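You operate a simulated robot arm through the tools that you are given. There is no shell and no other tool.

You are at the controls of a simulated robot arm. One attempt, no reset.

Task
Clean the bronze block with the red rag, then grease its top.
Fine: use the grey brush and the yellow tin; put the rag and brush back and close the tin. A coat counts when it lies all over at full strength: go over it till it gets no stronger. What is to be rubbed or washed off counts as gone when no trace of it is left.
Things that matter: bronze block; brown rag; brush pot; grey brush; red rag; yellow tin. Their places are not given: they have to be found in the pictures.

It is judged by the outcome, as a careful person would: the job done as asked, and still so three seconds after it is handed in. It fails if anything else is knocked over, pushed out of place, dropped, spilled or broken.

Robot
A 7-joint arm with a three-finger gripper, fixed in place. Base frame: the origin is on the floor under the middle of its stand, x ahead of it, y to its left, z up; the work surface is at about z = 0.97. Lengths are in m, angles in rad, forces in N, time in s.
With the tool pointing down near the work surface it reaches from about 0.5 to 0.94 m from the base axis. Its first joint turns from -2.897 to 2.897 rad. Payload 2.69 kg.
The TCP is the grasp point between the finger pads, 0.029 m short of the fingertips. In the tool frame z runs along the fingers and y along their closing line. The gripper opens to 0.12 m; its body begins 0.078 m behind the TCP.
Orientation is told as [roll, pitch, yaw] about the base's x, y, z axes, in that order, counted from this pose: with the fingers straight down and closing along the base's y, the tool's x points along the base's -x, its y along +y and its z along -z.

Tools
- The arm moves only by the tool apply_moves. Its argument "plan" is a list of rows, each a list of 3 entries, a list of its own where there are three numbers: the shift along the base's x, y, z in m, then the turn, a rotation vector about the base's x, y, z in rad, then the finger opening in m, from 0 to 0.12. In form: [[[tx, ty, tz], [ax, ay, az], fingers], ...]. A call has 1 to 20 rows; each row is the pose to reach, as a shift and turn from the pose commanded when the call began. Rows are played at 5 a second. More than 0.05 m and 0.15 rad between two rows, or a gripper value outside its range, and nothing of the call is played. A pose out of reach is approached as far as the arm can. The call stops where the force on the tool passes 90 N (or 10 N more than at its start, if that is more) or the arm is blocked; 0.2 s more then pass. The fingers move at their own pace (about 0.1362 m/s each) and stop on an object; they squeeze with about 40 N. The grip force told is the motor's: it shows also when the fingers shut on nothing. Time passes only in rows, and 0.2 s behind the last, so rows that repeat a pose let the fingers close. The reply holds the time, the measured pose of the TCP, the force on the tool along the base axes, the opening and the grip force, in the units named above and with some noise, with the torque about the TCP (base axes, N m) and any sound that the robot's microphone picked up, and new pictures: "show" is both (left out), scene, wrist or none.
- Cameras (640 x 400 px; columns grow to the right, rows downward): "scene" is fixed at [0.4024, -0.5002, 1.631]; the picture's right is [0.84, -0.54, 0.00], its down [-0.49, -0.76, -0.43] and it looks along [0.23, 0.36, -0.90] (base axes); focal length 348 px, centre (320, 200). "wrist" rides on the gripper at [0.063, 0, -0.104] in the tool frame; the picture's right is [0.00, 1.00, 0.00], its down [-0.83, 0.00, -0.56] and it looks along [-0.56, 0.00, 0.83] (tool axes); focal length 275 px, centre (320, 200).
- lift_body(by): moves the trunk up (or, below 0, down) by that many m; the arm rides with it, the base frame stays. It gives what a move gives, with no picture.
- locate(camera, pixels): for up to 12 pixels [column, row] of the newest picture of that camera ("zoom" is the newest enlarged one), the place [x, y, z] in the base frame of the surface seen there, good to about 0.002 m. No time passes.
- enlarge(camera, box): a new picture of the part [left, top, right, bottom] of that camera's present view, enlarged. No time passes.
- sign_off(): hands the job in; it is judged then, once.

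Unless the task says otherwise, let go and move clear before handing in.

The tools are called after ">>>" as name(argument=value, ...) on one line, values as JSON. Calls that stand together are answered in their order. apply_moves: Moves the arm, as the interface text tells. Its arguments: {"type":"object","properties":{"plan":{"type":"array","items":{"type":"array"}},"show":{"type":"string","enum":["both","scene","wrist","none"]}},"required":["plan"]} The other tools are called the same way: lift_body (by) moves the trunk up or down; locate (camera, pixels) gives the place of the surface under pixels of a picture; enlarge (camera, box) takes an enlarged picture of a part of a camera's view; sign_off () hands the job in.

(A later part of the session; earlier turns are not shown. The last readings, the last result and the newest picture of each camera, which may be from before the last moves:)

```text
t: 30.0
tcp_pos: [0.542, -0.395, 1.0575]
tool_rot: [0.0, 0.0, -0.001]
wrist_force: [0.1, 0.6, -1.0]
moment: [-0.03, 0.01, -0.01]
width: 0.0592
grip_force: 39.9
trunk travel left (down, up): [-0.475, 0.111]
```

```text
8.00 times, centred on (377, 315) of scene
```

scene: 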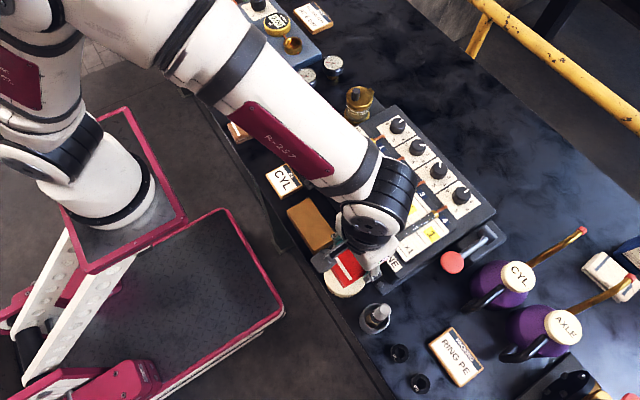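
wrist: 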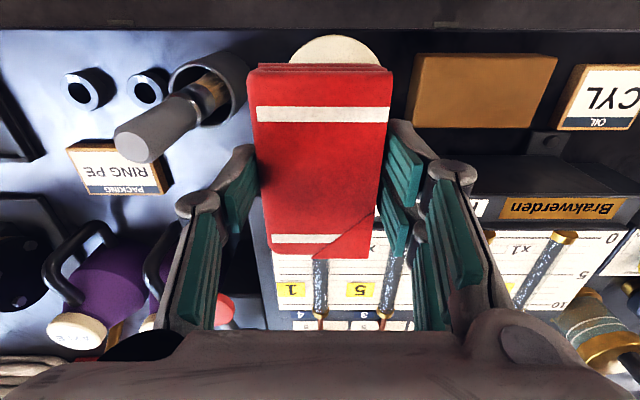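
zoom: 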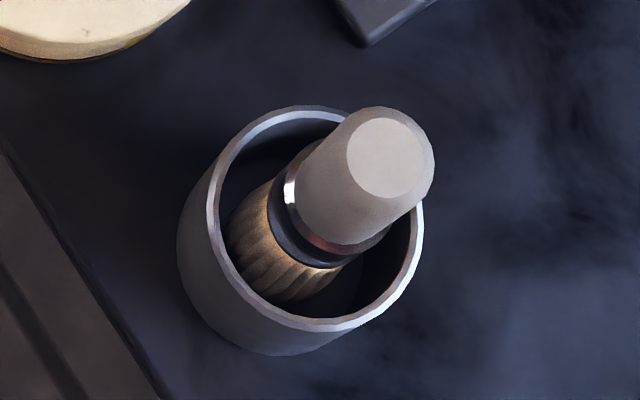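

The brush stands upright in the pot, with its handle top at about [0.535,-0.489,1.034]. I'll carry the red rag back to its original place and stop just above the table.

>>> apply_moves(plan=[[[0.001, 0.044, 0], [0, 0, 0], 0.03], [[0.002, 0.088, 0], [0, 0, 0], 0.03], [[0.003, 0.132, 0], [0, 0, 0], 0.03], [[0.004, 0.176, 0], [0, 0, 0], 0.03], [[0.005, 0.22, 0], [0, 0, 0], 0.03], [[0.006, 0.264, 0], [0, 0, 0], 0.03], [[0.006, 0.308, 0], [0, 0, 0.01], 0.03], [[0.006, 0.352, 0], [0, 0, 0.02], 0.03], [[0.006, 0.3955, -0.01], [0, 0, 0.03], 0.03], [[0.006, 0.3955, -0.05], [0, 0, 0.04], 0.03], [[0.006, 0.3955, -0.09], [0, 0, 0.04], 0.03], [[0.006, 0.3955, -0.12], [0, 0, 0.04], 0.03], [[0.006, 0.3955, -0.145], [0, 0, 0.04], 0.03], [[0.006, 0.3955, -0.152], [0, 0, 0.04], 0.03], [[0.006, 0.3955, -0.152], [0, 0, 0.04], 0.03]])

```text
t: 33.2
tcp_pos: [0.5479, 0.0027, 0.9051]
tool_rot: [0.0, -0.004, 0.041]
wrist_force: [0.8, -0.5, -0.7]
moment: [0.02, 0.03, 0.0]
width: 0.059
grip_force: 40.1
trunk travel left (down, up): [-0.475, 0.111]
```

scene: 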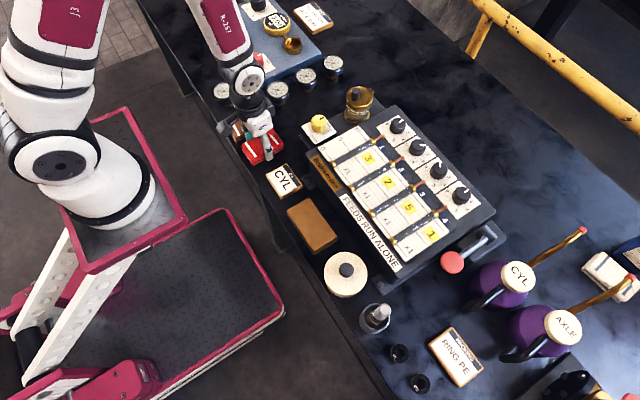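
wrist: 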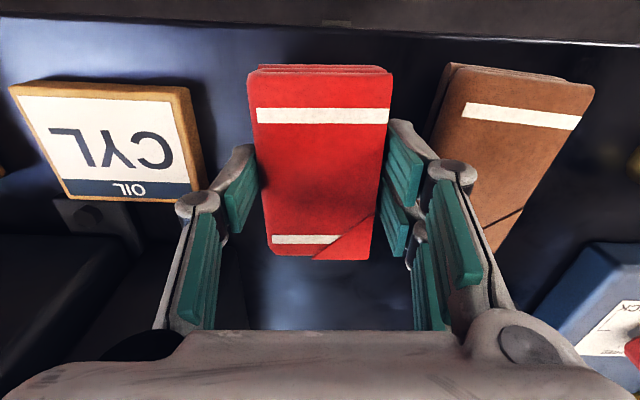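

The rag is back over its spot, about 1 cm above the table, with the brown rag untouched. I'll lower it gently until it touches.

>>> apply_moves(plan=[[[0, 0, -0.004], [0, 0, 0], 0.03], [[0, 0, -0.007], [0, 0, 0], 0.03], [[0, 0, -0.009], [0, 0, 0], 0.03], [[0, 0, -0.0095], [0, 0, 0], 0.03], [[0, 0, -0.0095], [0, 0, 0], 0.03]], show="wrist")

```text
t: 34.4
tcp_pos: [0.5493, 0.0005, 0.8964]
tool_rot: [0.0, -0.002, 0.039]
wrist_force: [0.3, 0.1, -1.0]
moment: [0.02, 0.0, 0.01]
width: 0.059
grip_force: 40.7
trunk travel left (down, up): [-0.475, 0.111]
```

wrist: 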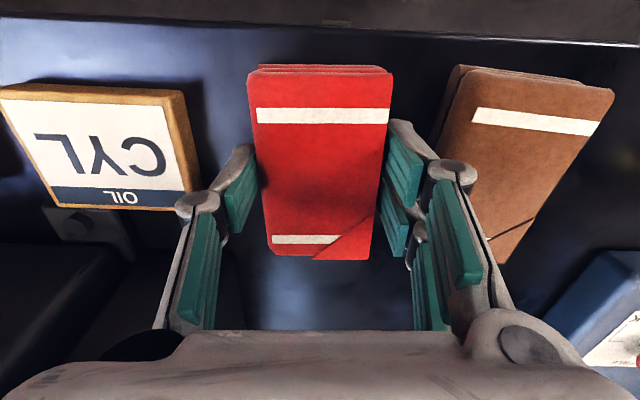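

There is still no contact force at 0.896, so I'll go down another 2 mm in small steps.

>>> apply_moves(plan=[[[0, 0, -0.001], [0, 0, 0], 0.03], [[0, 0, -0.0015], [0, 0, 0], 0.03], [[0, 0, -0.002], [0, 0, 0], 0.03]], show="none")

```text
t: 35.2
tcp_pos: [0.5495, 0.0013, 0.8937]
tool_rot: [0.0, -0.002, 0.04]
wrist_force: [-0.4, -0.7, 7.0]
moment: [0.05, -0.26, -0.01]
width: 0.0591
grip_force: 39.7
trunk travel left (down, up): [-0.475, 0.111]
```

The rag touches the table (7 N). I'll open just to 0.072 and rise straight up.

>>> apply_moves(plan=[[[0, 0, 0.0005], [0, 0, 0], 0.064], [[0, 0, 0.0005], [0, 0, 0], 0.072], [[0, 0, 0.0005], [0, 0, 0], 0.072], [[0, 0, 0.02], [0, 0, 0], 0.072], [[0, 0, 0.05], [0, 0, 0], 0.072], [[0, 0, 0.09], [0, 0, 0], 0.072], [[0, 0, 0.13], [0, 0, 0], 0.072], [[0, 0, 0.17], [0, 0, 0], 0.072], [[0, 0, 0.17], [0, 0, 0], 0.072]])

```text
t: 37.2
tcp_pos: [0.5473, 0.0031, 1.0645]
tool_rot: [0.0, -0.002, 0.04]
wrist_force: [0.4, 0.0, -1.3]
moment: [0.0, 0.01, 0.0]
width: 0.072
grip_force: 0.0
trunk travel left (down, up): [-0.475, 0.111]
```

scene: 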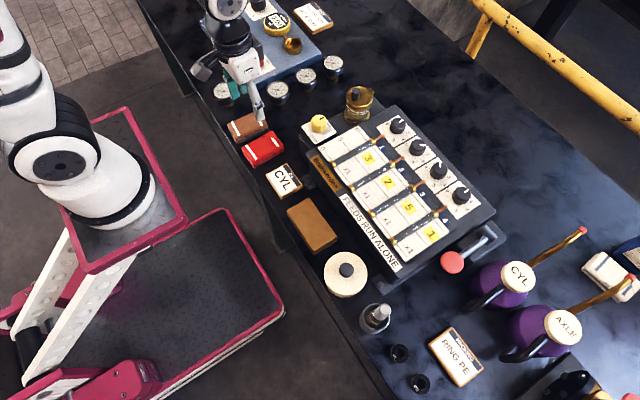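
wrist: 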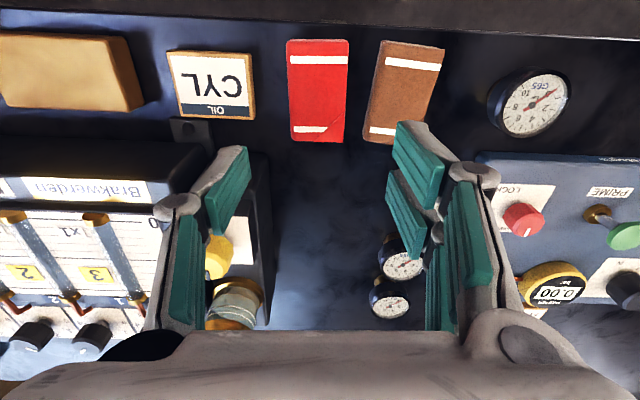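

The rag lies back in place and nothing else moved. Next comes the tin's lid, which needs a free spot, so I'll measure some candidate table areas.

>>> locate(camera="scene", pixels=[[420, 310], [435, 290], [400, 300], [410, 330], [395, 285], [440, 320], [520, 210], [480, 160], [450, 130], [420, 90], [495, 210], [500, 240]])

>>> locate(camera="scene", pixels=[[300, 130], [310, 110], [320, 90], [340, 60], [400, 60], [350, 85], [378, 102], [330, 110], [290, 110], [440, 380], [460, 390], [410, 110]])

>>> enlarge(camera="scene", box=[360, 240, 520, 340])

>>> enlarge(camera="scene", box=[360, 60, 600, 210])

```text
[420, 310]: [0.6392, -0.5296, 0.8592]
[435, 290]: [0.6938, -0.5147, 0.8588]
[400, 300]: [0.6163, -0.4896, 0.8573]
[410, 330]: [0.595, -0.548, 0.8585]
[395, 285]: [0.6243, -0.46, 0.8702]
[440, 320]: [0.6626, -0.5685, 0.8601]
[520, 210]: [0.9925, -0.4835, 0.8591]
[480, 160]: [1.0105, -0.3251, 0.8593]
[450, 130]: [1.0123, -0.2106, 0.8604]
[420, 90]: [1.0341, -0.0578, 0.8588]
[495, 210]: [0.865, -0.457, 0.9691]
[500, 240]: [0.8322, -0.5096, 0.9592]
```

```text
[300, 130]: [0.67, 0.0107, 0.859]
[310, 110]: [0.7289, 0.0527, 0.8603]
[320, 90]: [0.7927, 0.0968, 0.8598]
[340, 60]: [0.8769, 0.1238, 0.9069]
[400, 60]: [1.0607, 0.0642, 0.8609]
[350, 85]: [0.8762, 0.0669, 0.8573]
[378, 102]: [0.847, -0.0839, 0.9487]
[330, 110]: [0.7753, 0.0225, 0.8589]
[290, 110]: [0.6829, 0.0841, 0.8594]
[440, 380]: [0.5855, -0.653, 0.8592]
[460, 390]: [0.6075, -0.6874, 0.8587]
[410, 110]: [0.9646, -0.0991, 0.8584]
```

```text
4.00 times, centred on (440, 290) of scene
```

zoom: 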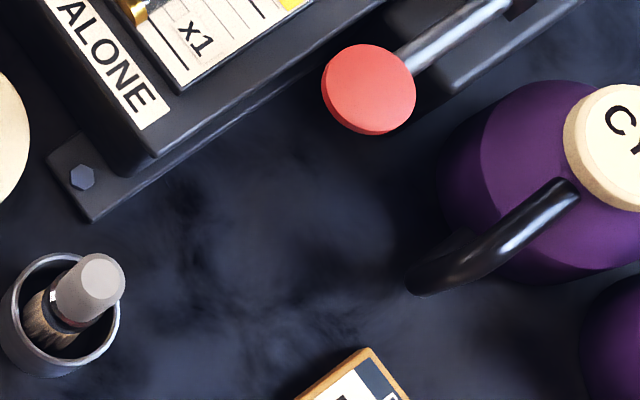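

```text
2.67 times, centred on (480, 135) of scene
```

zoom: 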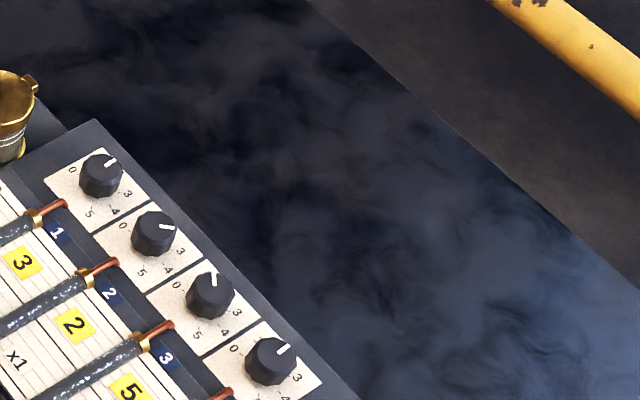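

The open table around [0.75,0.03] looks free. I'll measure the gauges and the filler bounding it, plus how wide the gripper's body is.

>>> locate(camera="scene", pixels=[[307, 76], [333, 65], [298, 84], [318, 84], [322, 72], [343, 70], [347, 95], [345, 110], [325, 115], [306, 130], [335, 140], [340, 125]])

>>> locate(camera="wrist", pixels=[[110, 345], [180, 345], [500, 340], [560, 360], [30, 390], [620, 390], [300, 345], [210, 390], [400, 345], [160, 210], [495, 180], [520, 300]])

>>> enlarge(camera="scene", box=[260, 40, 400, 140])

```text
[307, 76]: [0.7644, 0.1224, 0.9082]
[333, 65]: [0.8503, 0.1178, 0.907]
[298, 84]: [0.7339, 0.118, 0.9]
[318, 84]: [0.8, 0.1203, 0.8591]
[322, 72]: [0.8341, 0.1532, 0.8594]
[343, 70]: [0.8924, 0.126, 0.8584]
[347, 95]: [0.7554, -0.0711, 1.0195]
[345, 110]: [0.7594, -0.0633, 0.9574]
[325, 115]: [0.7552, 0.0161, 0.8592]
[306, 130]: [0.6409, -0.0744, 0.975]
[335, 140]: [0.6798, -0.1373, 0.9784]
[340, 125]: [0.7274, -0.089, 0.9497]
```

```text
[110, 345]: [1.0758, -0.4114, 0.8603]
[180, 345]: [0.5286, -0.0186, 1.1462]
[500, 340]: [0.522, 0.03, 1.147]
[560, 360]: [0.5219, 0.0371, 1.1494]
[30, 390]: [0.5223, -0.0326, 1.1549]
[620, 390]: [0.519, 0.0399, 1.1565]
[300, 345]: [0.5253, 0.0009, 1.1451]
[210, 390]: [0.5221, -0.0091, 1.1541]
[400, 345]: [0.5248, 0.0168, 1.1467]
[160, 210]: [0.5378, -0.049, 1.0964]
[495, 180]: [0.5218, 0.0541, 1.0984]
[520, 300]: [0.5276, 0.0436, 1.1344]
```

```text
4.00 times, centred on (330, 90) of scene
```

zoom: 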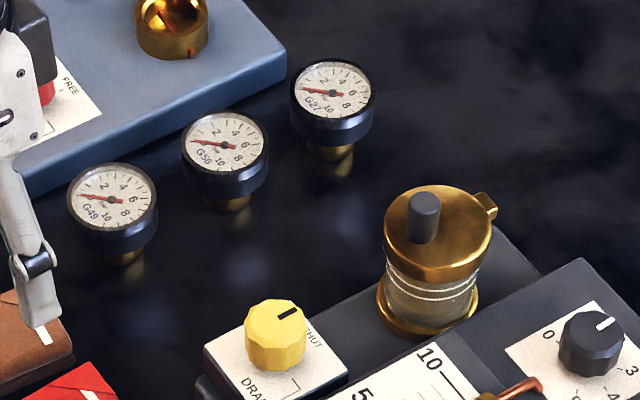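

The gripper body is slim and the spot [0.72,0.02] is clear all round by over 2 cm. I'll move above the tin to line up on the lid's knob.

>>> apply_moves(plan=[[[-0.001, -0.043, 0.01], [0, 0, -0.01], 0.07], [[-0.002, -0.086, 0.02], [0, 0, -0.02], 0.07], [[-0.003, -0.129, 0.02], [0, 0, -0.03], 0.07], [[-0.004, -0.172, 0.02], [0, 0, -0.04], 0.07], [[-0.005, -0.215, 0.02], [0, 0, -0.04], 0.07], [[-0.006, -0.258, 0.02], [0, 0, -0.04], 0.07], [[-0.007, -0.301, 0.02], [0, 0, -0.04], 0.07], [[-0.008, -0.344, 0.02], [0, 0, -0.04], 0.07], [[-0.0097, -0.388, 0.02], [0, 0, -0.04], 0.07], [[-0.0097, -0.388, 0.02], [0, 0, -0.04], 0.07]])

```text
t: 39.4
tcp_pos: [0.542, -0.3864, 1.0837]
tool_rot: [0.003, -0.001, 0.0]
wrist_force: [1.0, 0.5, 0.6]
moment: [0.02, -0.01, 0.0]
width: 0.07
grip_force: 0.1
trunk travel left (down, up): [-0.475, 0.111]
```

scene: 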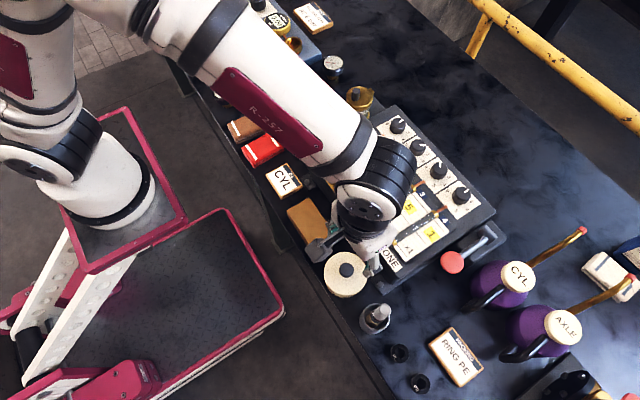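
wrist: 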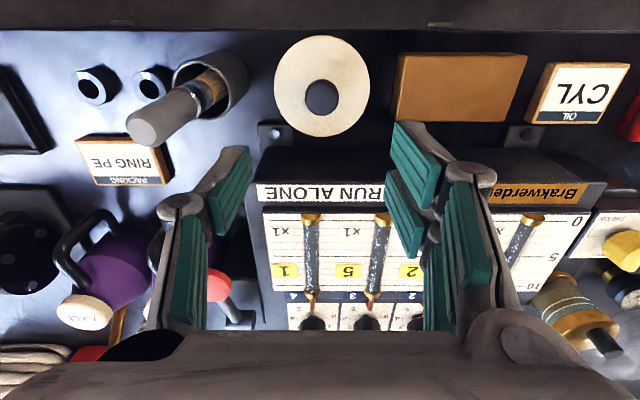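

>>> enlarge(camera="wrist", box=[250, 25, 394, 145])

>>> locate(camera="wrist", pixels=[[321, 97], [308, 97], [335, 97], [321, 84], [321, 110], [278, 86], [368, 86], [321, 40], [321, 133], [300, 60], [345, 120], [321, 70]])

```text
3.33 times, centred on (322, 85) of wrist
```

zoom: 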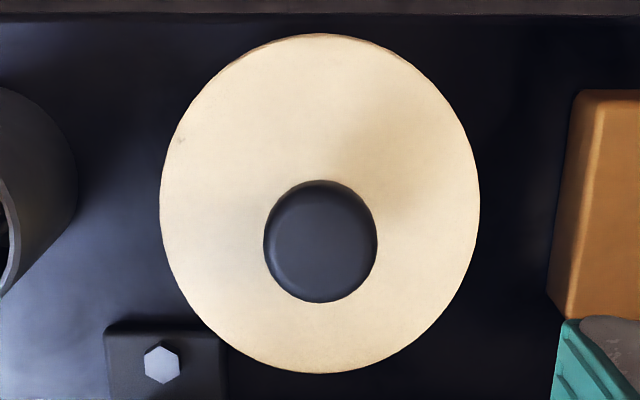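

```text
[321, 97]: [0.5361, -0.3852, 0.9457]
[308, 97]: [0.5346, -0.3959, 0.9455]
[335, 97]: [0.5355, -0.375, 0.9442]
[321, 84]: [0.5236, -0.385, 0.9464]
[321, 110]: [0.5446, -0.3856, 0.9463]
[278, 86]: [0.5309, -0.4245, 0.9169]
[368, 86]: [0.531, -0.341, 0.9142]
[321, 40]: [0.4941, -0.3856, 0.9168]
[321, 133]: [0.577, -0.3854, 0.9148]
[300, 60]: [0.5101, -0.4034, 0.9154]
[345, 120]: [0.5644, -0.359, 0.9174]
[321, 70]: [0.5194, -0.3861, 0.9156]
```

The knob's centre is at about [0.5355,-0.3855] with its top at 0.946 and the lid's top at 0.916. I'll lower over it to z=0.951 with the fingertips just above the lid.

>>> apply_moves(plan=[[[-0.004, 0.001, -0.04], [0, 0, 0], 0.07], [[-0.004, 0.001, -0.08], [0, 0, 0], 0.07], [[-0.004, 0.001, -0.11], [0, 0, 0], 0.07], [[-0.004, 0.001, -0.11], [0, 0, 0], 0.07]])

```text
t: 40.4
tcp_pos: [0.5375, -0.3878, 0.9738]
tool_rot: [-0.002, -0.002, 0.0]
wrist_force: [-0.2, -0.2, 0.9]
moment: [-0.01, 0.01, 0.02]
width: 0.07
grip_force: 0.0
trunk travel left (down, up): [-0.475, 0.111]
```

scene: 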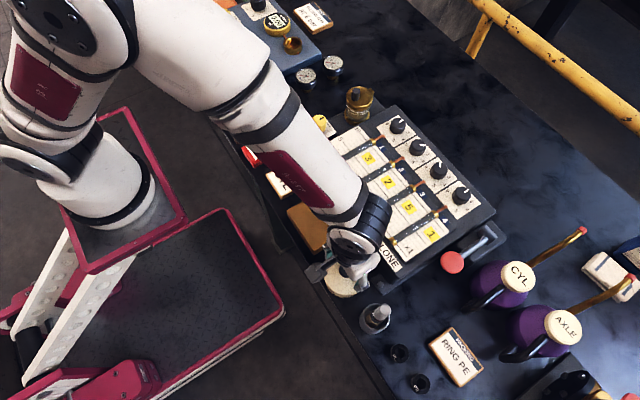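
wrist: 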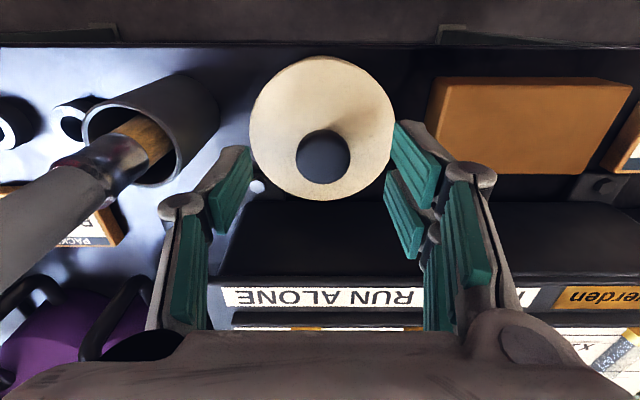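

The knob sits right where expected at (323,157), about 1.5 mm right of centre. I'll lower the last 2.3 cm and close on it.

>>> apply_moves(plan=[[[0, 0.0015, -0.012], [0, 0, 0], 0.07], [[0, 0.0015, -0.023], [0, 0, 0], 0.07], [[0, 0.0015, -0.023], [0, 0, 0], 0.04], [[0, 0.0015, -0.023], [0, 0, 0], 0.01], [[0, 0.0015, -0.023], [0, 0, 0], 0.01], [[0, 0.0015, -0.023], [0, 0, 0], 0.01]])

```text
t: 41.8
tcp_pos: [0.5359, -0.3844, 0.9489]
tool_rot: [0.002, -0.003, -0.001]
wrist_force: [0.2, 0.4, 0.0]
moment: [-0.01, 0.0, 0.04]
width: 0.0273
grip_force: 40.1
trunk travel left (down, up): [-0.475, 0.111]
heard: snap
```

scene: 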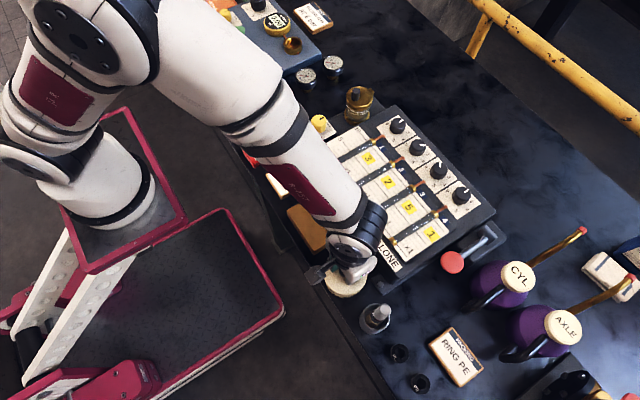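
wrist: 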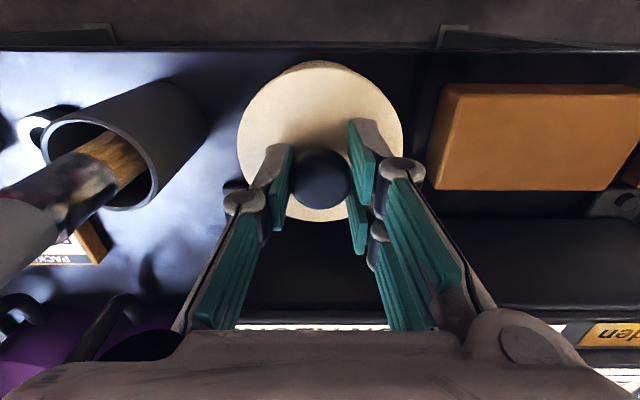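

The fingers hold the knob at 0.0273 with 40 N, and there was a snap (perhaps the lid unclipping). I'll lift slowly and watch the force and whether the tin stays.

>>> apply_moves(plan=[[[0, 0, 0.003], [0, 0, 0], 0.01], [[0, 0, 0.006], [0, 0, 0], 0.01], [[0, 0, 0.01], [0, 0, 0], 0.01], [[0, 0, 0.015], [0, 0, 0], 0.01], [[0, 0, 0.015], [0, 0, 0], 0.01]])

```text
t: 43.0
tcp_pos: [0.5353, -0.3854, 0.9645]
tool_rot: [0.001, -0.003, -0.002]
wrist_force: [-0.8, -0.7, -0.5]
moment: [0.01, 0.02, -0.03]
width: 0.0272
grip_force: 40.1
trunk travel left (down, up): [-0.475, 0.111]
```

scene: 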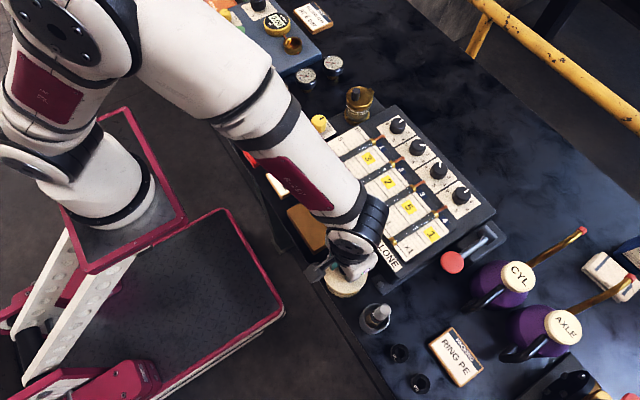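
wrist: 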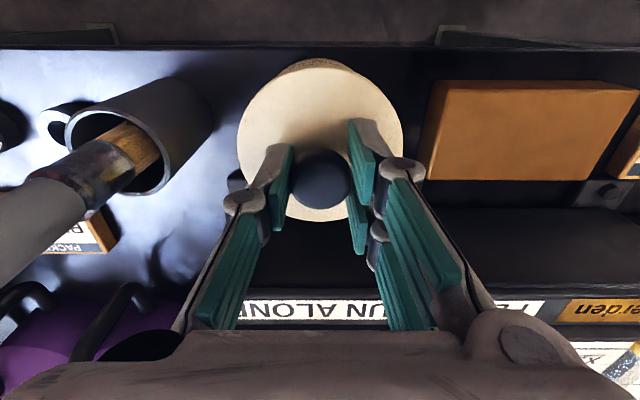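

The lid follows the hand with almost no force. I'll lift 8 cm more and check that the tin's body stayed on the table.

>>> apply_moves(plan=[[[0, 0, 0.02], [0, 0, 0], 0.01], [[0, 0, 0.05], [0, 0, 0], 0.01], [[0, 0, 0.09], [0, 0, 0], 0.01], [[0, 0, 0.12], [0, 0, 0], 0.01], [[0, 0, 0.12], [0, 0, 0], 0.01]])

>>> enlarge(camera="scene", box=[290, 220, 418, 300])

```text
t: 44.2
tcp_pos: [0.5356, -0.3841, 1.0864]
tool_rot: [0.0, -0.002, 0.0]
wrist_force: [0.0, 0.5, -1.0]
moment: [-0.02, 0.04, -0.01]
width: 0.0275
grip_force: 40.1
trunk travel left (down, up): [-0.475, 0.111]
```

scene: 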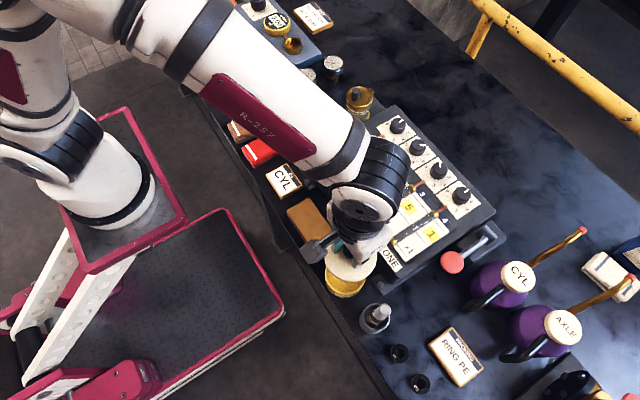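
wrist: 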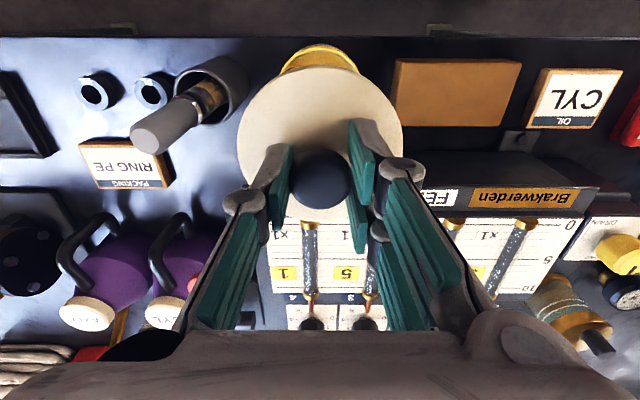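

```text
5.00 times, centred on (354, 260) of scene
```

zoom: 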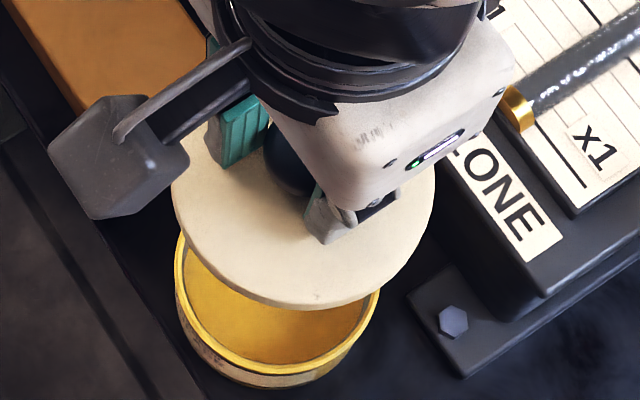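

The lid is off and the tin stayed, with yellow grease inside. I'll carry the lid along the front of the bench and out to the free spot at [0.72,0.022].

>>> apply_moves(plan=[[[0, 0.045, 0.01], [0, 0, 0], 0.01], [[0, 0.09, 0.01], [0, 0, 0], 0.01], [[0, 0.135, 0.01], [0, 0, 0], 0.01], [[0, 0.18, 0.01], [0, 0, 0], 0.01], [[0, 0.225, 0.01], [0, 0, 0], 0.01], [[0, 0.27, 0.01], [0, 0, 0], 0.01], [[0, 0.315, 0.01], [0, 0, 0], 0.01], [[0, 0.36, 0.01], [0, 0, 0], 0.01], [[0.0, 0.4073, 0.01], [0, 0, 0], 0.01], [[0.046, 0.4073, 0.01], [0, 0, 0], 0.01], [[0.092, 0.4073, 0.01], [0, 0, 0], 0.01], [[0.138, 0.4073, 0.01], [0, 0, 0], 0.01], [[0.184, 0.4073, 0.01], [0, 0, 0], 0.01], [[0.184, 0.4073, -0.03], [0, 0, 0], 0.01], [[0.184, 0.4073, -0.07], [0, 0, 0], 0.01], [[0.184, 0.4073, -0.11], [0, 0, 0], 0.01], [[0.184, 0.4073, -0.14], [0, 0, 0], 0.01], [[0.184, 0.4073, -0.14], [0, 0, 0], 0.01]])

```text
t: 48.0
tcp_pos: [0.7171, 0.022, 0.9454]
tool_rot: [-0.001, -0.002, -0.001]
wrist_force: [-0.5, -0.4, -1.5]
moment: [-0.02, 0.01, -0.05]
width: 0.0275
grip_force: 39.8
trunk travel left (down, up): [-0.475, 0.111]
```

scene: 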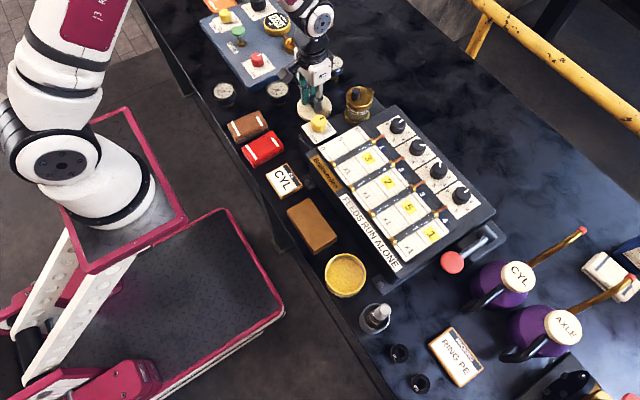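
wrist: 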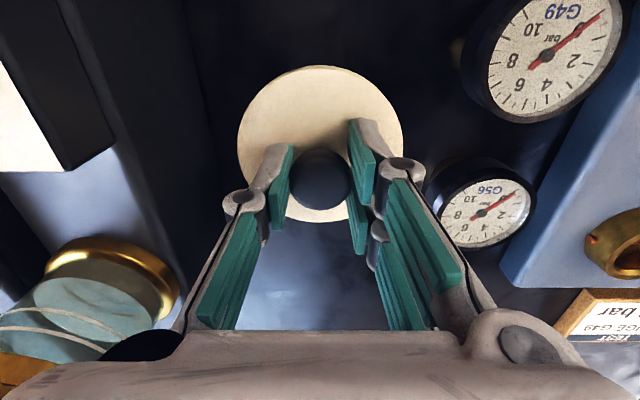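

The lid hangs with clear space to the gauges at (485,210) and (545,60) and to the filler on the left. I'll lower it until it touches the table.

>>> apply_moves(plan=[[[0, 0, -0.015], [0, 0, 0], 0.01], [[0, 0, -0.028], [0, 0, 0], 0.01], [[0, 0, -0.034], [0, 0, 0], 0.01], [[0, 0, -0.036], [0, 0, 0], 0.01], [[0, 0, -0.036], [0, 0, 0], 0.01]])

```text
t: 49.2
tcp_pos: [0.7196, 0.0234, 0.9087]
tool_rot: [-0.001, -0.002, -0.001]
wrist_force: [-0.6, 0.0, -0.7]
moment: [0.0, 0.01, 0.0]
width: 0.0273
grip_force: 40.5
trunk travel left (down, up): [-0.475, 0.111]
```

scene: 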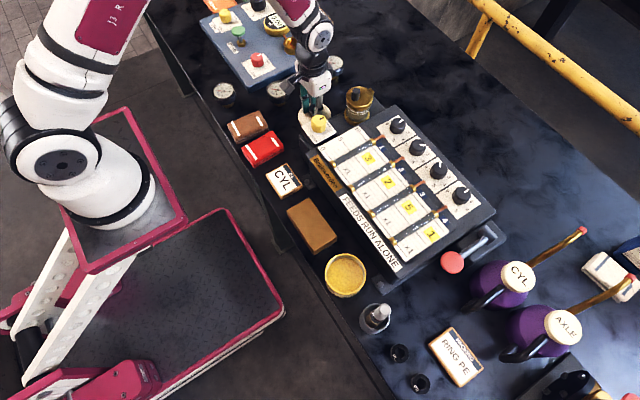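
wrist: 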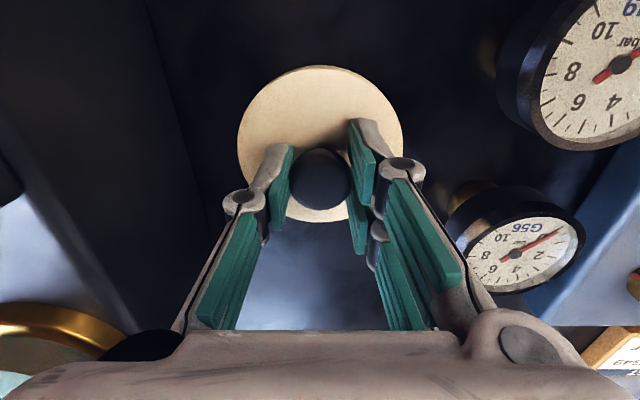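

No contact yet at 0.909. I'll continue in 1.5 mm steps.

>>> apply_moves(plan=[[[0, 0, -0.0015], [0, 0, 0], 0.01], [[0, 0, -0.003], [0, 0, 0], 0.01], [[0, 0, -0.0045], [0, 0, 0], 0.01], [[0, 0, -0.0045], [0, 0, 0], 0.01]], show="none")

```text
t: 50.2
tcp_pos: [0.72, 0.0229, 0.9039]
tool_rot: [0.0, 0.0, -0.001]
wrist_force: [0.8, 0.1, 0.7]
moment: [0.0, 0.0, 0.0]
width: 0.0272
grip_force: 40.0
trunk travel left (down, up): [-0.475, 0.111]
```

>>> apply_moves(plan=[[[0, 0, -0.001], [0, 0, 0], 0.01], [[0, 0, -0.002], [0, 0, 0], 0.01], [[0, 0, -0.002], [0, 0, 0], 0.01]], show="none")

```text
t: 51.0
tcp_pos: [0.7213, 0.0228, 0.9029]
tool_rot: [0.002, -0.001, -0.001]
wrist_force: [-0.9, -0.6, 9.9]
moment: [-0.01, 0.11, -0.05]
width: 0.0275
grip_force: 40.3
trunk travel left (down, up): [-0.475, 0.111]
```

The lid touches the table (10 N at 0.903). I'll open the fingers and rise straight up.

>>> apply_moves(plan=[[[0, 0, 0.001], [0, 0, 0], 0.04], [[0, 0, 0.001], [0, 0, 0], 0.07], [[0, 0, 0.001], [0, 0, 0], 0.07], [[0, 0, 0.03], [0, 0, 0], 0.07], [[0, 0, 0.07], [0, 0, 0], 0.07], [[0, 0, 0.11], [0, 0, 0], 0.07], [[0, 0, 0.15], [0, 0, 0], 0.07], [[0, 0, 0.19], [0, 0, 0], 0.07], [[0, 0, 0.19], [0, 0, 0], 0.07]])

>>> enlarge(camera="scene", box=[300, 220, 428, 340])

```text
t: 53.0
tcp_pos: [0.7189, 0.0206, 1.0951]
tool_rot: [0.0, 0.0, 0.0]
wrist_force: [0.8, 0.7, 0.6]
moment: [0.01, 0.01, 0.01]
width: 0.0698
grip_force: 0.0
trunk travel left (down, up): [-0.475, 0.111]
```

scene: 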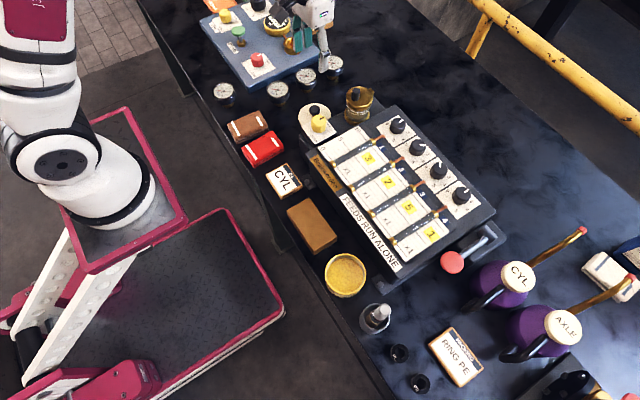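
wrist: 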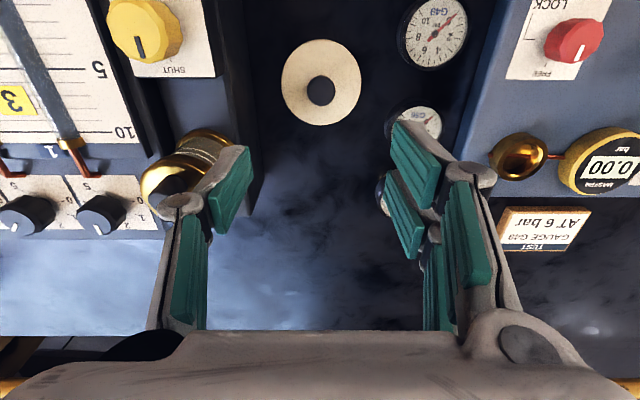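

```text
3.33 times, centred on (364, 280) of scene
```

zoom: 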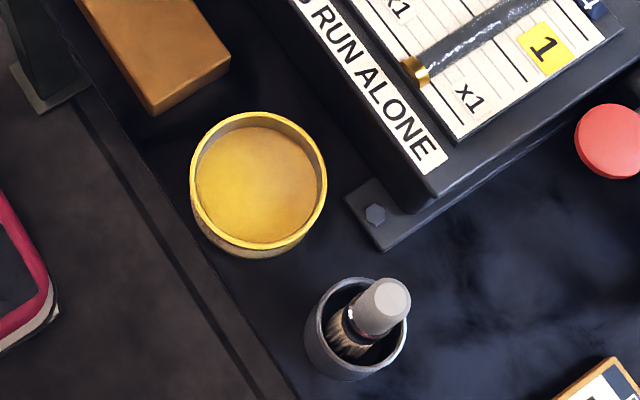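

The lid stands clear at (320,85) in the wrist view. I'll measure the grease level and the tin's rim, then go to the brush.

>>> locate(camera="scene", pixels=[[346, 275], [340, 270], [352, 280], [346, 285], [346, 265], [326, 273], [366, 271], [346, 255], [345, 294], [335, 260], [360, 262], [358, 288]])

>>> apply_moves(plan=[[[-0.045, 0, 0.02], [0, 0, 0], 0.07], [[-0.09, 0, 0.03], [0, 0, 0], 0.07], [[-0.135, 0, 0.04], [0, 0, 0], 0.07], [[-0.18, -0.01, 0.045], [0, 0, 0], 0.07], [[-0.185, -0.055, 0.045], [0, 0, 0], 0.07], [[-0.185, -0.1, 0.045], [0, 0, 0], 0.07], [[-0.185, -0.145, 0.045], [0, 0, 0], 0.07], [[-0.185, -0.19, 0.045], [0, 0, 0], 0.07], [[-0.185, -0.235, 0.045], [0, 0, 0], 0.07], [[-0.185, -0.28, 0.045], [0, 0, 0], 0.07], [[-0.185, -0.325, 0.045], [0, 0, 0], 0.07], [[-0.185, -0.37, 0.045], [0, 0, 0], 0.07], [[-0.185, -0.415, 0.045], [0, 0, 0], 0.07], [[-0.185, -0.46, 0.045], [0, 0, 0], 0.07], [[-0.185, -0.505, 0.045], [0, 0, 0], 0.07], [[-0.185, -0.51, 0.045], [0, 0, 0], 0.07], [[-0.185, -0.51, 0.045], [0, 0, 0], 0.07]])

```text
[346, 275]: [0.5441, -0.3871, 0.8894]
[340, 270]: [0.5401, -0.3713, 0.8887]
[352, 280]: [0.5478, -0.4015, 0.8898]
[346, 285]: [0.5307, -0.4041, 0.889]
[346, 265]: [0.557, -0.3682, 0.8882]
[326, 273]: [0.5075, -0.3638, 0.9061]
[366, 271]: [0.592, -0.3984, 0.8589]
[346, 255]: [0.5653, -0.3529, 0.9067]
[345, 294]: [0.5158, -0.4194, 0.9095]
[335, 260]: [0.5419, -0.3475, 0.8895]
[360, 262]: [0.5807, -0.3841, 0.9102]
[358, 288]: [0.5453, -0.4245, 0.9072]
```

```text
t: 56.6
tcp_pos: [0.5358, -0.4848, 1.1399]
tool_rot: [-0.001, -0.002, 0.0]
wrist_force: [0.3, 0.6, -0.2]
moment: [0.0, 0.01, 0.01]
width: 0.07
grip_force: 0.2
trunk travel left (down, up): [-0.475, 0.111]
```

scene: 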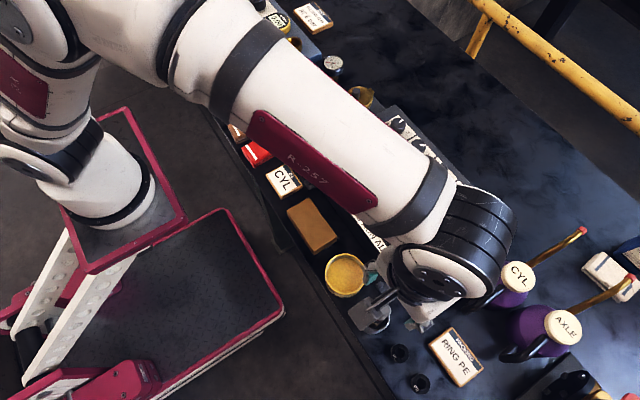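
wrist: 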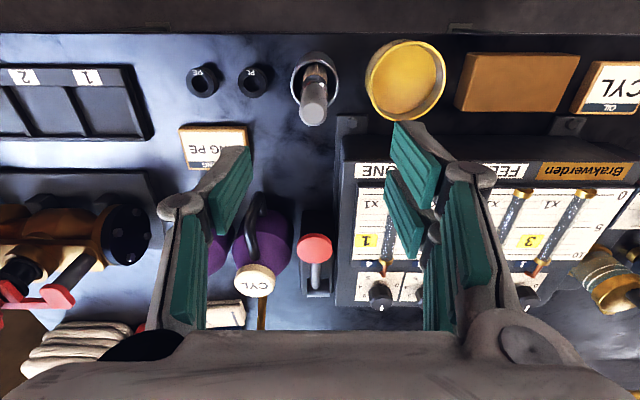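

The grease lies at z≈0.889 with the tin's rim at 0.908. The brush is below me with its handle top at (314,110); I'll measure it exactly.

>>> enlarge(camera="wrist", box=[270, 40, 366, 140])

>>> locate(camera="wrist", pixels=[[314, 110], [308, 110], [321, 110], [314, 102], [314, 118], [304, 100], [325, 100], [314, 90], [309, 75], [320, 75], [293, 75], [336, 80]])

```text
4.00 times, centred on (318, 90) of wrist
```

zoom: 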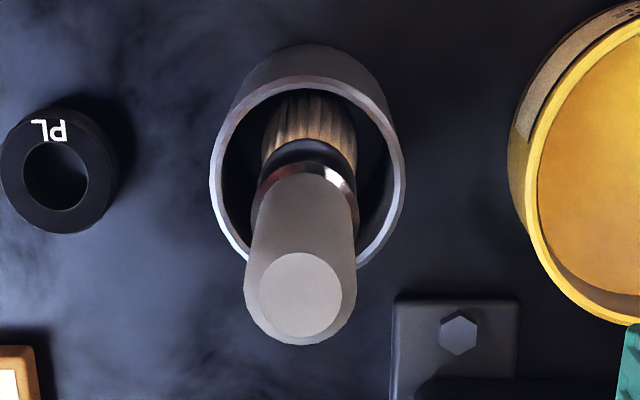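

```text
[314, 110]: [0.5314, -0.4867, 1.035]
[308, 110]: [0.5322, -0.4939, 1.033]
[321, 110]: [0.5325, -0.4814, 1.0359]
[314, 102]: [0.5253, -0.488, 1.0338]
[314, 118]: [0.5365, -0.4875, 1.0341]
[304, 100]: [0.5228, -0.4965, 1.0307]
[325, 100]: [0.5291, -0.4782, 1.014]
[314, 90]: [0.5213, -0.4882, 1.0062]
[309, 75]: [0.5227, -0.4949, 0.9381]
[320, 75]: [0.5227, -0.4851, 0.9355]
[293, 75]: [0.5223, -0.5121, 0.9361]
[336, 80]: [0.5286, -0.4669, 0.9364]
```

The brush axis is at [0.533,-0.488] with its top at 1.034. I'll lower around the handle to z=1.012 and grip it.

>>> apply_moves(plan=[[[-0.002, 0, -0.04], [0, 0, 0], 0.07], [[-0.002, 0, -0.08], [0, 0, 0], 0.07], [[-0.002, 0, -0.11], [0, 0, 0], 0.07], [[-0.002, 0, -0.126], [0, 0, 0], 0.07], [[-0.002, 0, -0.126], [0, 0, 0], 0.07]], show="wrist")

```text
t: 57.8
tcp_pos: [0.5331, -0.4864, 1.0147]
tool_rot: [0.0, -0.003, 0.0]
wrist_force: [0.1, 0.2, -0.5]
moment: [0.01, 0.0, -0.01]
width: 0.0699
grip_force: 0.0
trunk travel left (down, up): [-0.475, 0.111]
```

wrist: 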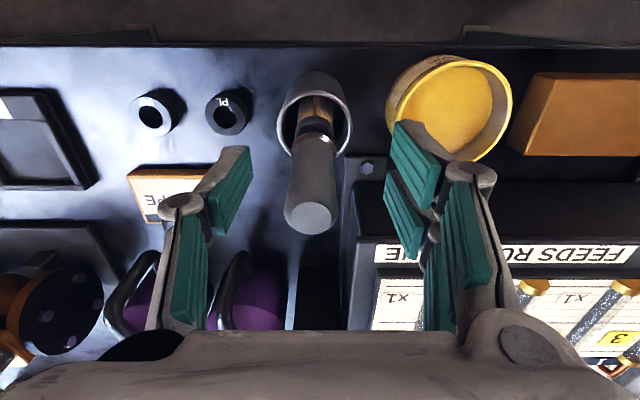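

The handle is between the fingers but about 3 mm left of centre (col 311 vs 320). I'll shift by -0.0035 in y and then close.

>>> apply_moves(plan=[[[0, -0.0035, -0.001], [0, 0, 0], 0.07], [[0, -0.0035, -0.001], [0, 0, 0], 0.05], [[0, -0.0035, -0.001], [0, 0, 0], 0.03], [[0, -0.0035, -0.001], [0, 0, 0], 0.01], [[0, -0.0035, -0.001], [0, 0, 0], 0.01], [[0, -0.0035, -0.001], [0, 0, 0], 0.01]])

```text
t: 59.2
tcp_pos: [0.5324, -0.4906, 1.0117]
tool_rot: [-0.001, -0.001, 0.001]
wrist_force: [0.2, 0.8, 0.0]
moment: [0.0, -0.03, 0.0]
width: 0.0205
grip_force: 39.9
trunk travel left (down, up): [-0.475, 0.111]
```

scene: 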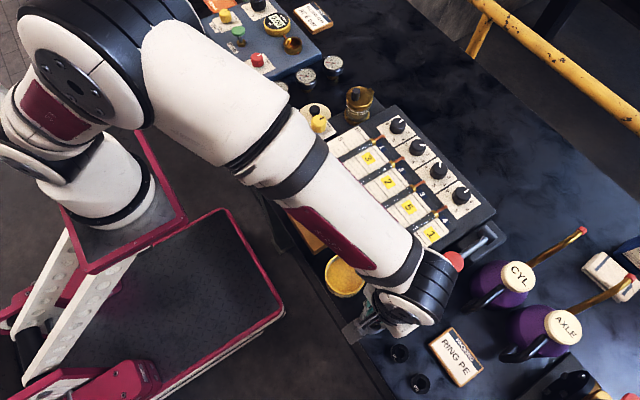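
wrist: 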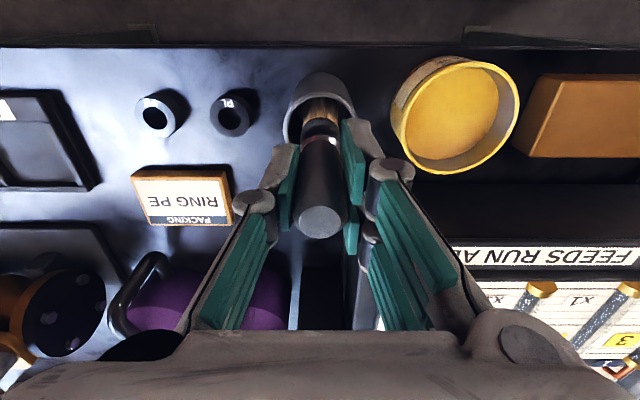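

The handle is gripped at 0.0205 with 40 N. I'll lift the brush straight up out of the pot and look at it.

>>> apply_moves(plan=[[[0, 0, 0.01], [0, 0, 0], 0.01], [[0, 0, 0.03], [0, 0, 0], 0.01], [[0, 0, 0.06], [0, 0, 0], 0.01], [[0, 0, 0.09], [0, 0, 0], 0.01], [[0, 0, 0.12], [0, 0, 0], 0.01], [[0, 0, 0.12], [0, 0, 0], 0.01]])

>>> enlarge(camera="wrist", box=[240, 40, 400, 240])

>>> enlarge(camera="scene", box=[330, 260, 458, 340])

```text
t: 60.6
tcp_pos: [0.5328, -0.4885, 1.1283]
tool_rot: [0.001, -0.001, 0.0]
wrist_force: [-0.8, -0.3, 0.0]
moment: [0.02, 0.0, 0.0]
width: 0.0206
grip_force: 40.1
trunk travel left (down, up): [-0.475, 0.111]
```

scene: 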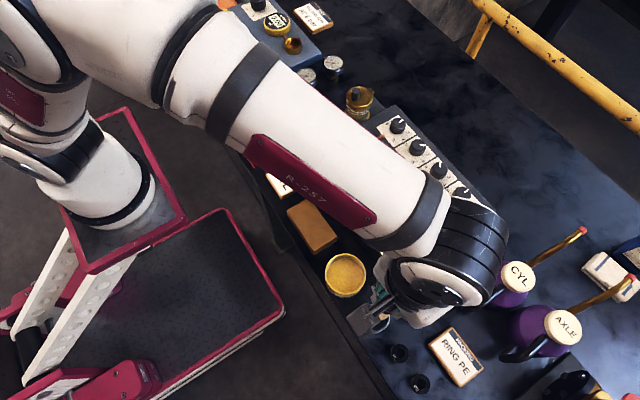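
wrist: 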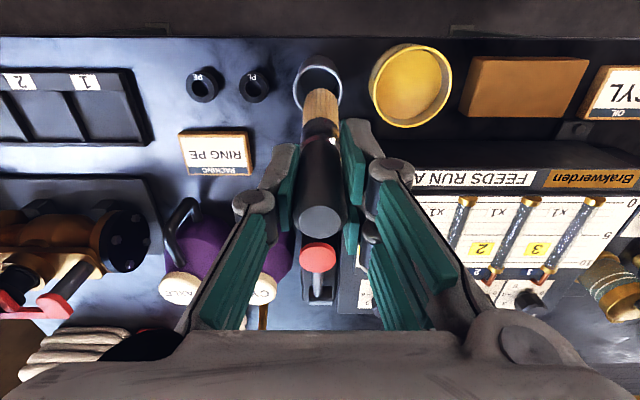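

```text
2.00 times, centred on (320, 140) of wrist
```

zoom: 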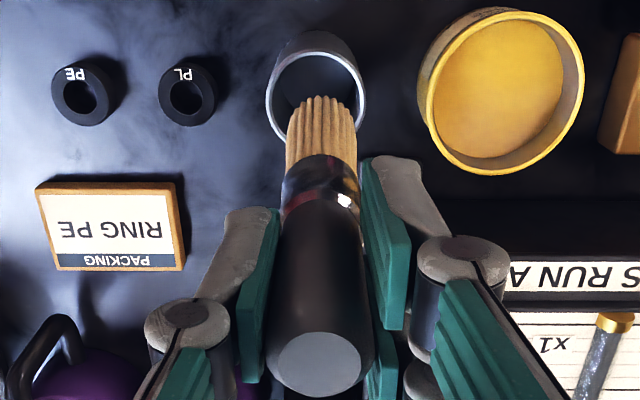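

```text
5.00 times, centred on (394, 300) of scene
```

zoom: 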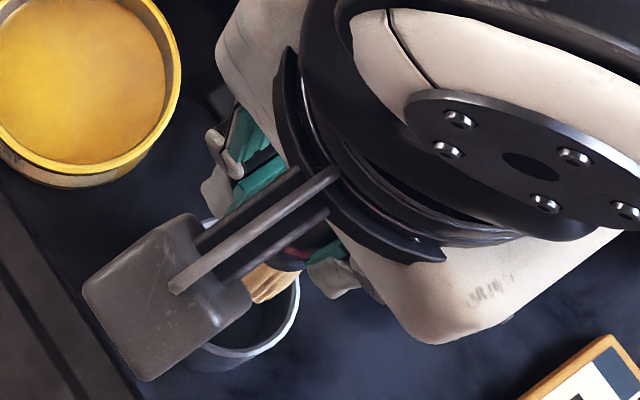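

The brush is out and held straight. I'll measure where the bristle tip lies relative to the hand.

>>> locate(camera="wrist", pixels=[[320, 90], [320, 93], [320, 100], [320, 110], [306, 112], [337, 112], [305, 100], [336, 100], [320, 120], [320, 150], [320, 220], [318, 75]])

```text
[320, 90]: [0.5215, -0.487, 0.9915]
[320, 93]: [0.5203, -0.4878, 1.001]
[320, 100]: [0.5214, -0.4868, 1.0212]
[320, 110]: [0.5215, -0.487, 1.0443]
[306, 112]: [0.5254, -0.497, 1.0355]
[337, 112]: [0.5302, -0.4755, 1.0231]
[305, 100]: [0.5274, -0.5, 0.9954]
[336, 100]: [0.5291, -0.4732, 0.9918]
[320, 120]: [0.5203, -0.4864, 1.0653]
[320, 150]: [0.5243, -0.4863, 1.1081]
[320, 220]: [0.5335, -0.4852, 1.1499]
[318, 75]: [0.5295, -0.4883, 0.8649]
```

The bristle tip is about 0.146 below the TCP and about 2.7 cm wide. I'll carry it over the open tin and dip into the grease (level 0.889) down to a tip height of about 0.88.

>>> apply_moves(plan=[[[0.001, 0.04, 0], [0, 0, 0], 0.01], [[0.003, 0.08, 0], [0, 0, 0], 0.01], [[0.004, 0.1055, 0], [0, 0, 0], 0.01], [[0.004, 0.1055, -0.03], [0, 0, 0], 0.01], [[0.004, 0.1055, -0.06], [0, 0, 0], 0.01], [[0.004, 0.1055, -0.08], [0, 0, 0], 0.01], [[0.004, 0.1055, -0.08], [0, 0, 0], 0.01]])

```text
t: 62.2
tcp_pos: [0.5363, -0.3858, 1.0468]
tool_rot: [0.0, -0.003, 0.001]
wrist_force: [-0.7, 0.5, -1.3]
moment: [0.01, 0.01, 0.0]
width: 0.0206
grip_force: 39.6
trunk travel left (down, up): [-0.475, 0.111]
```

scene: 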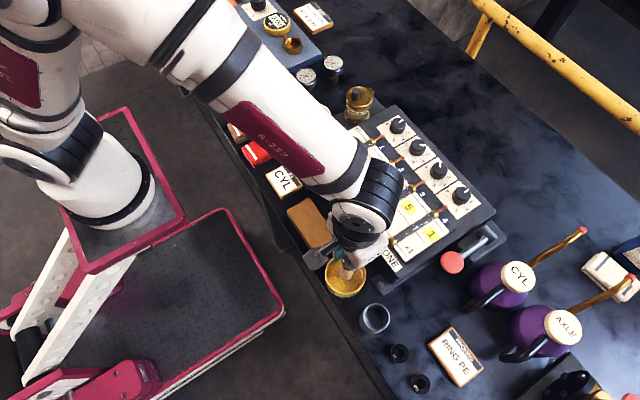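
wrist: 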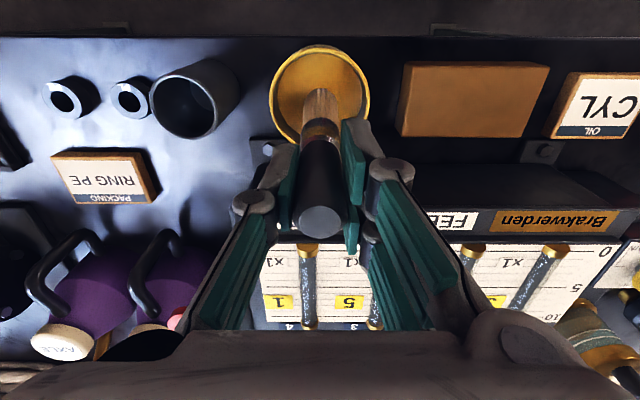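

The tip is centred over the tin's mouth at (322,90). I'll dip 2.4 cm further, stir gently to load the bristles, and come up to the rim.

>>> apply_moves(plan=[[[0, 0, -0.012], [0, 0, 0], 0.01], [[0, 0, -0.02], [0, 0, 0], 0.01], [[0, 0, -0.025], [0, 0, 0], 0.01], [[0.01, 0, -0.025], [0, 0, 0], 0.01], [[0, 0.01, -0.025], [0, 0, 0], 0.01], [[-0.01, 0, -0.025], [0, 0, 0], 0.01], [[0, -0.01, -0.025], [0, 0, 0], 0.01], [[0, 0, -0.025], [0, 0, 0], 0.01], [[0, 0, -0.025], [0, 0, 0], 0.01]])

```text
t: 64.2
tcp_pos: [0.5351, -0.3844, 1.025]
tool_rot: [0.001, -0.001, 0.0]
wrist_force: [-0.3, -3.3, 9.6]
moment: [-0.49, -0.01, -0.01]
width: 0.0199
grip_force: 40.5
trunk travel left (down, up): [-0.475, 0.111]
```

scene: 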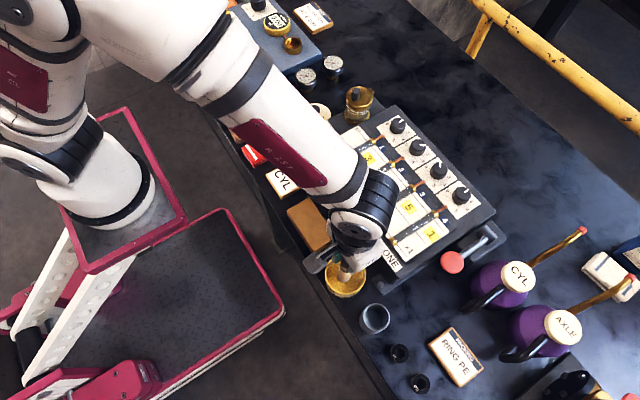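
wrist: 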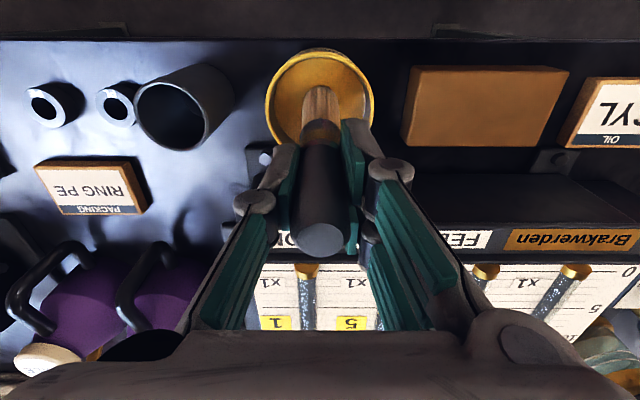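

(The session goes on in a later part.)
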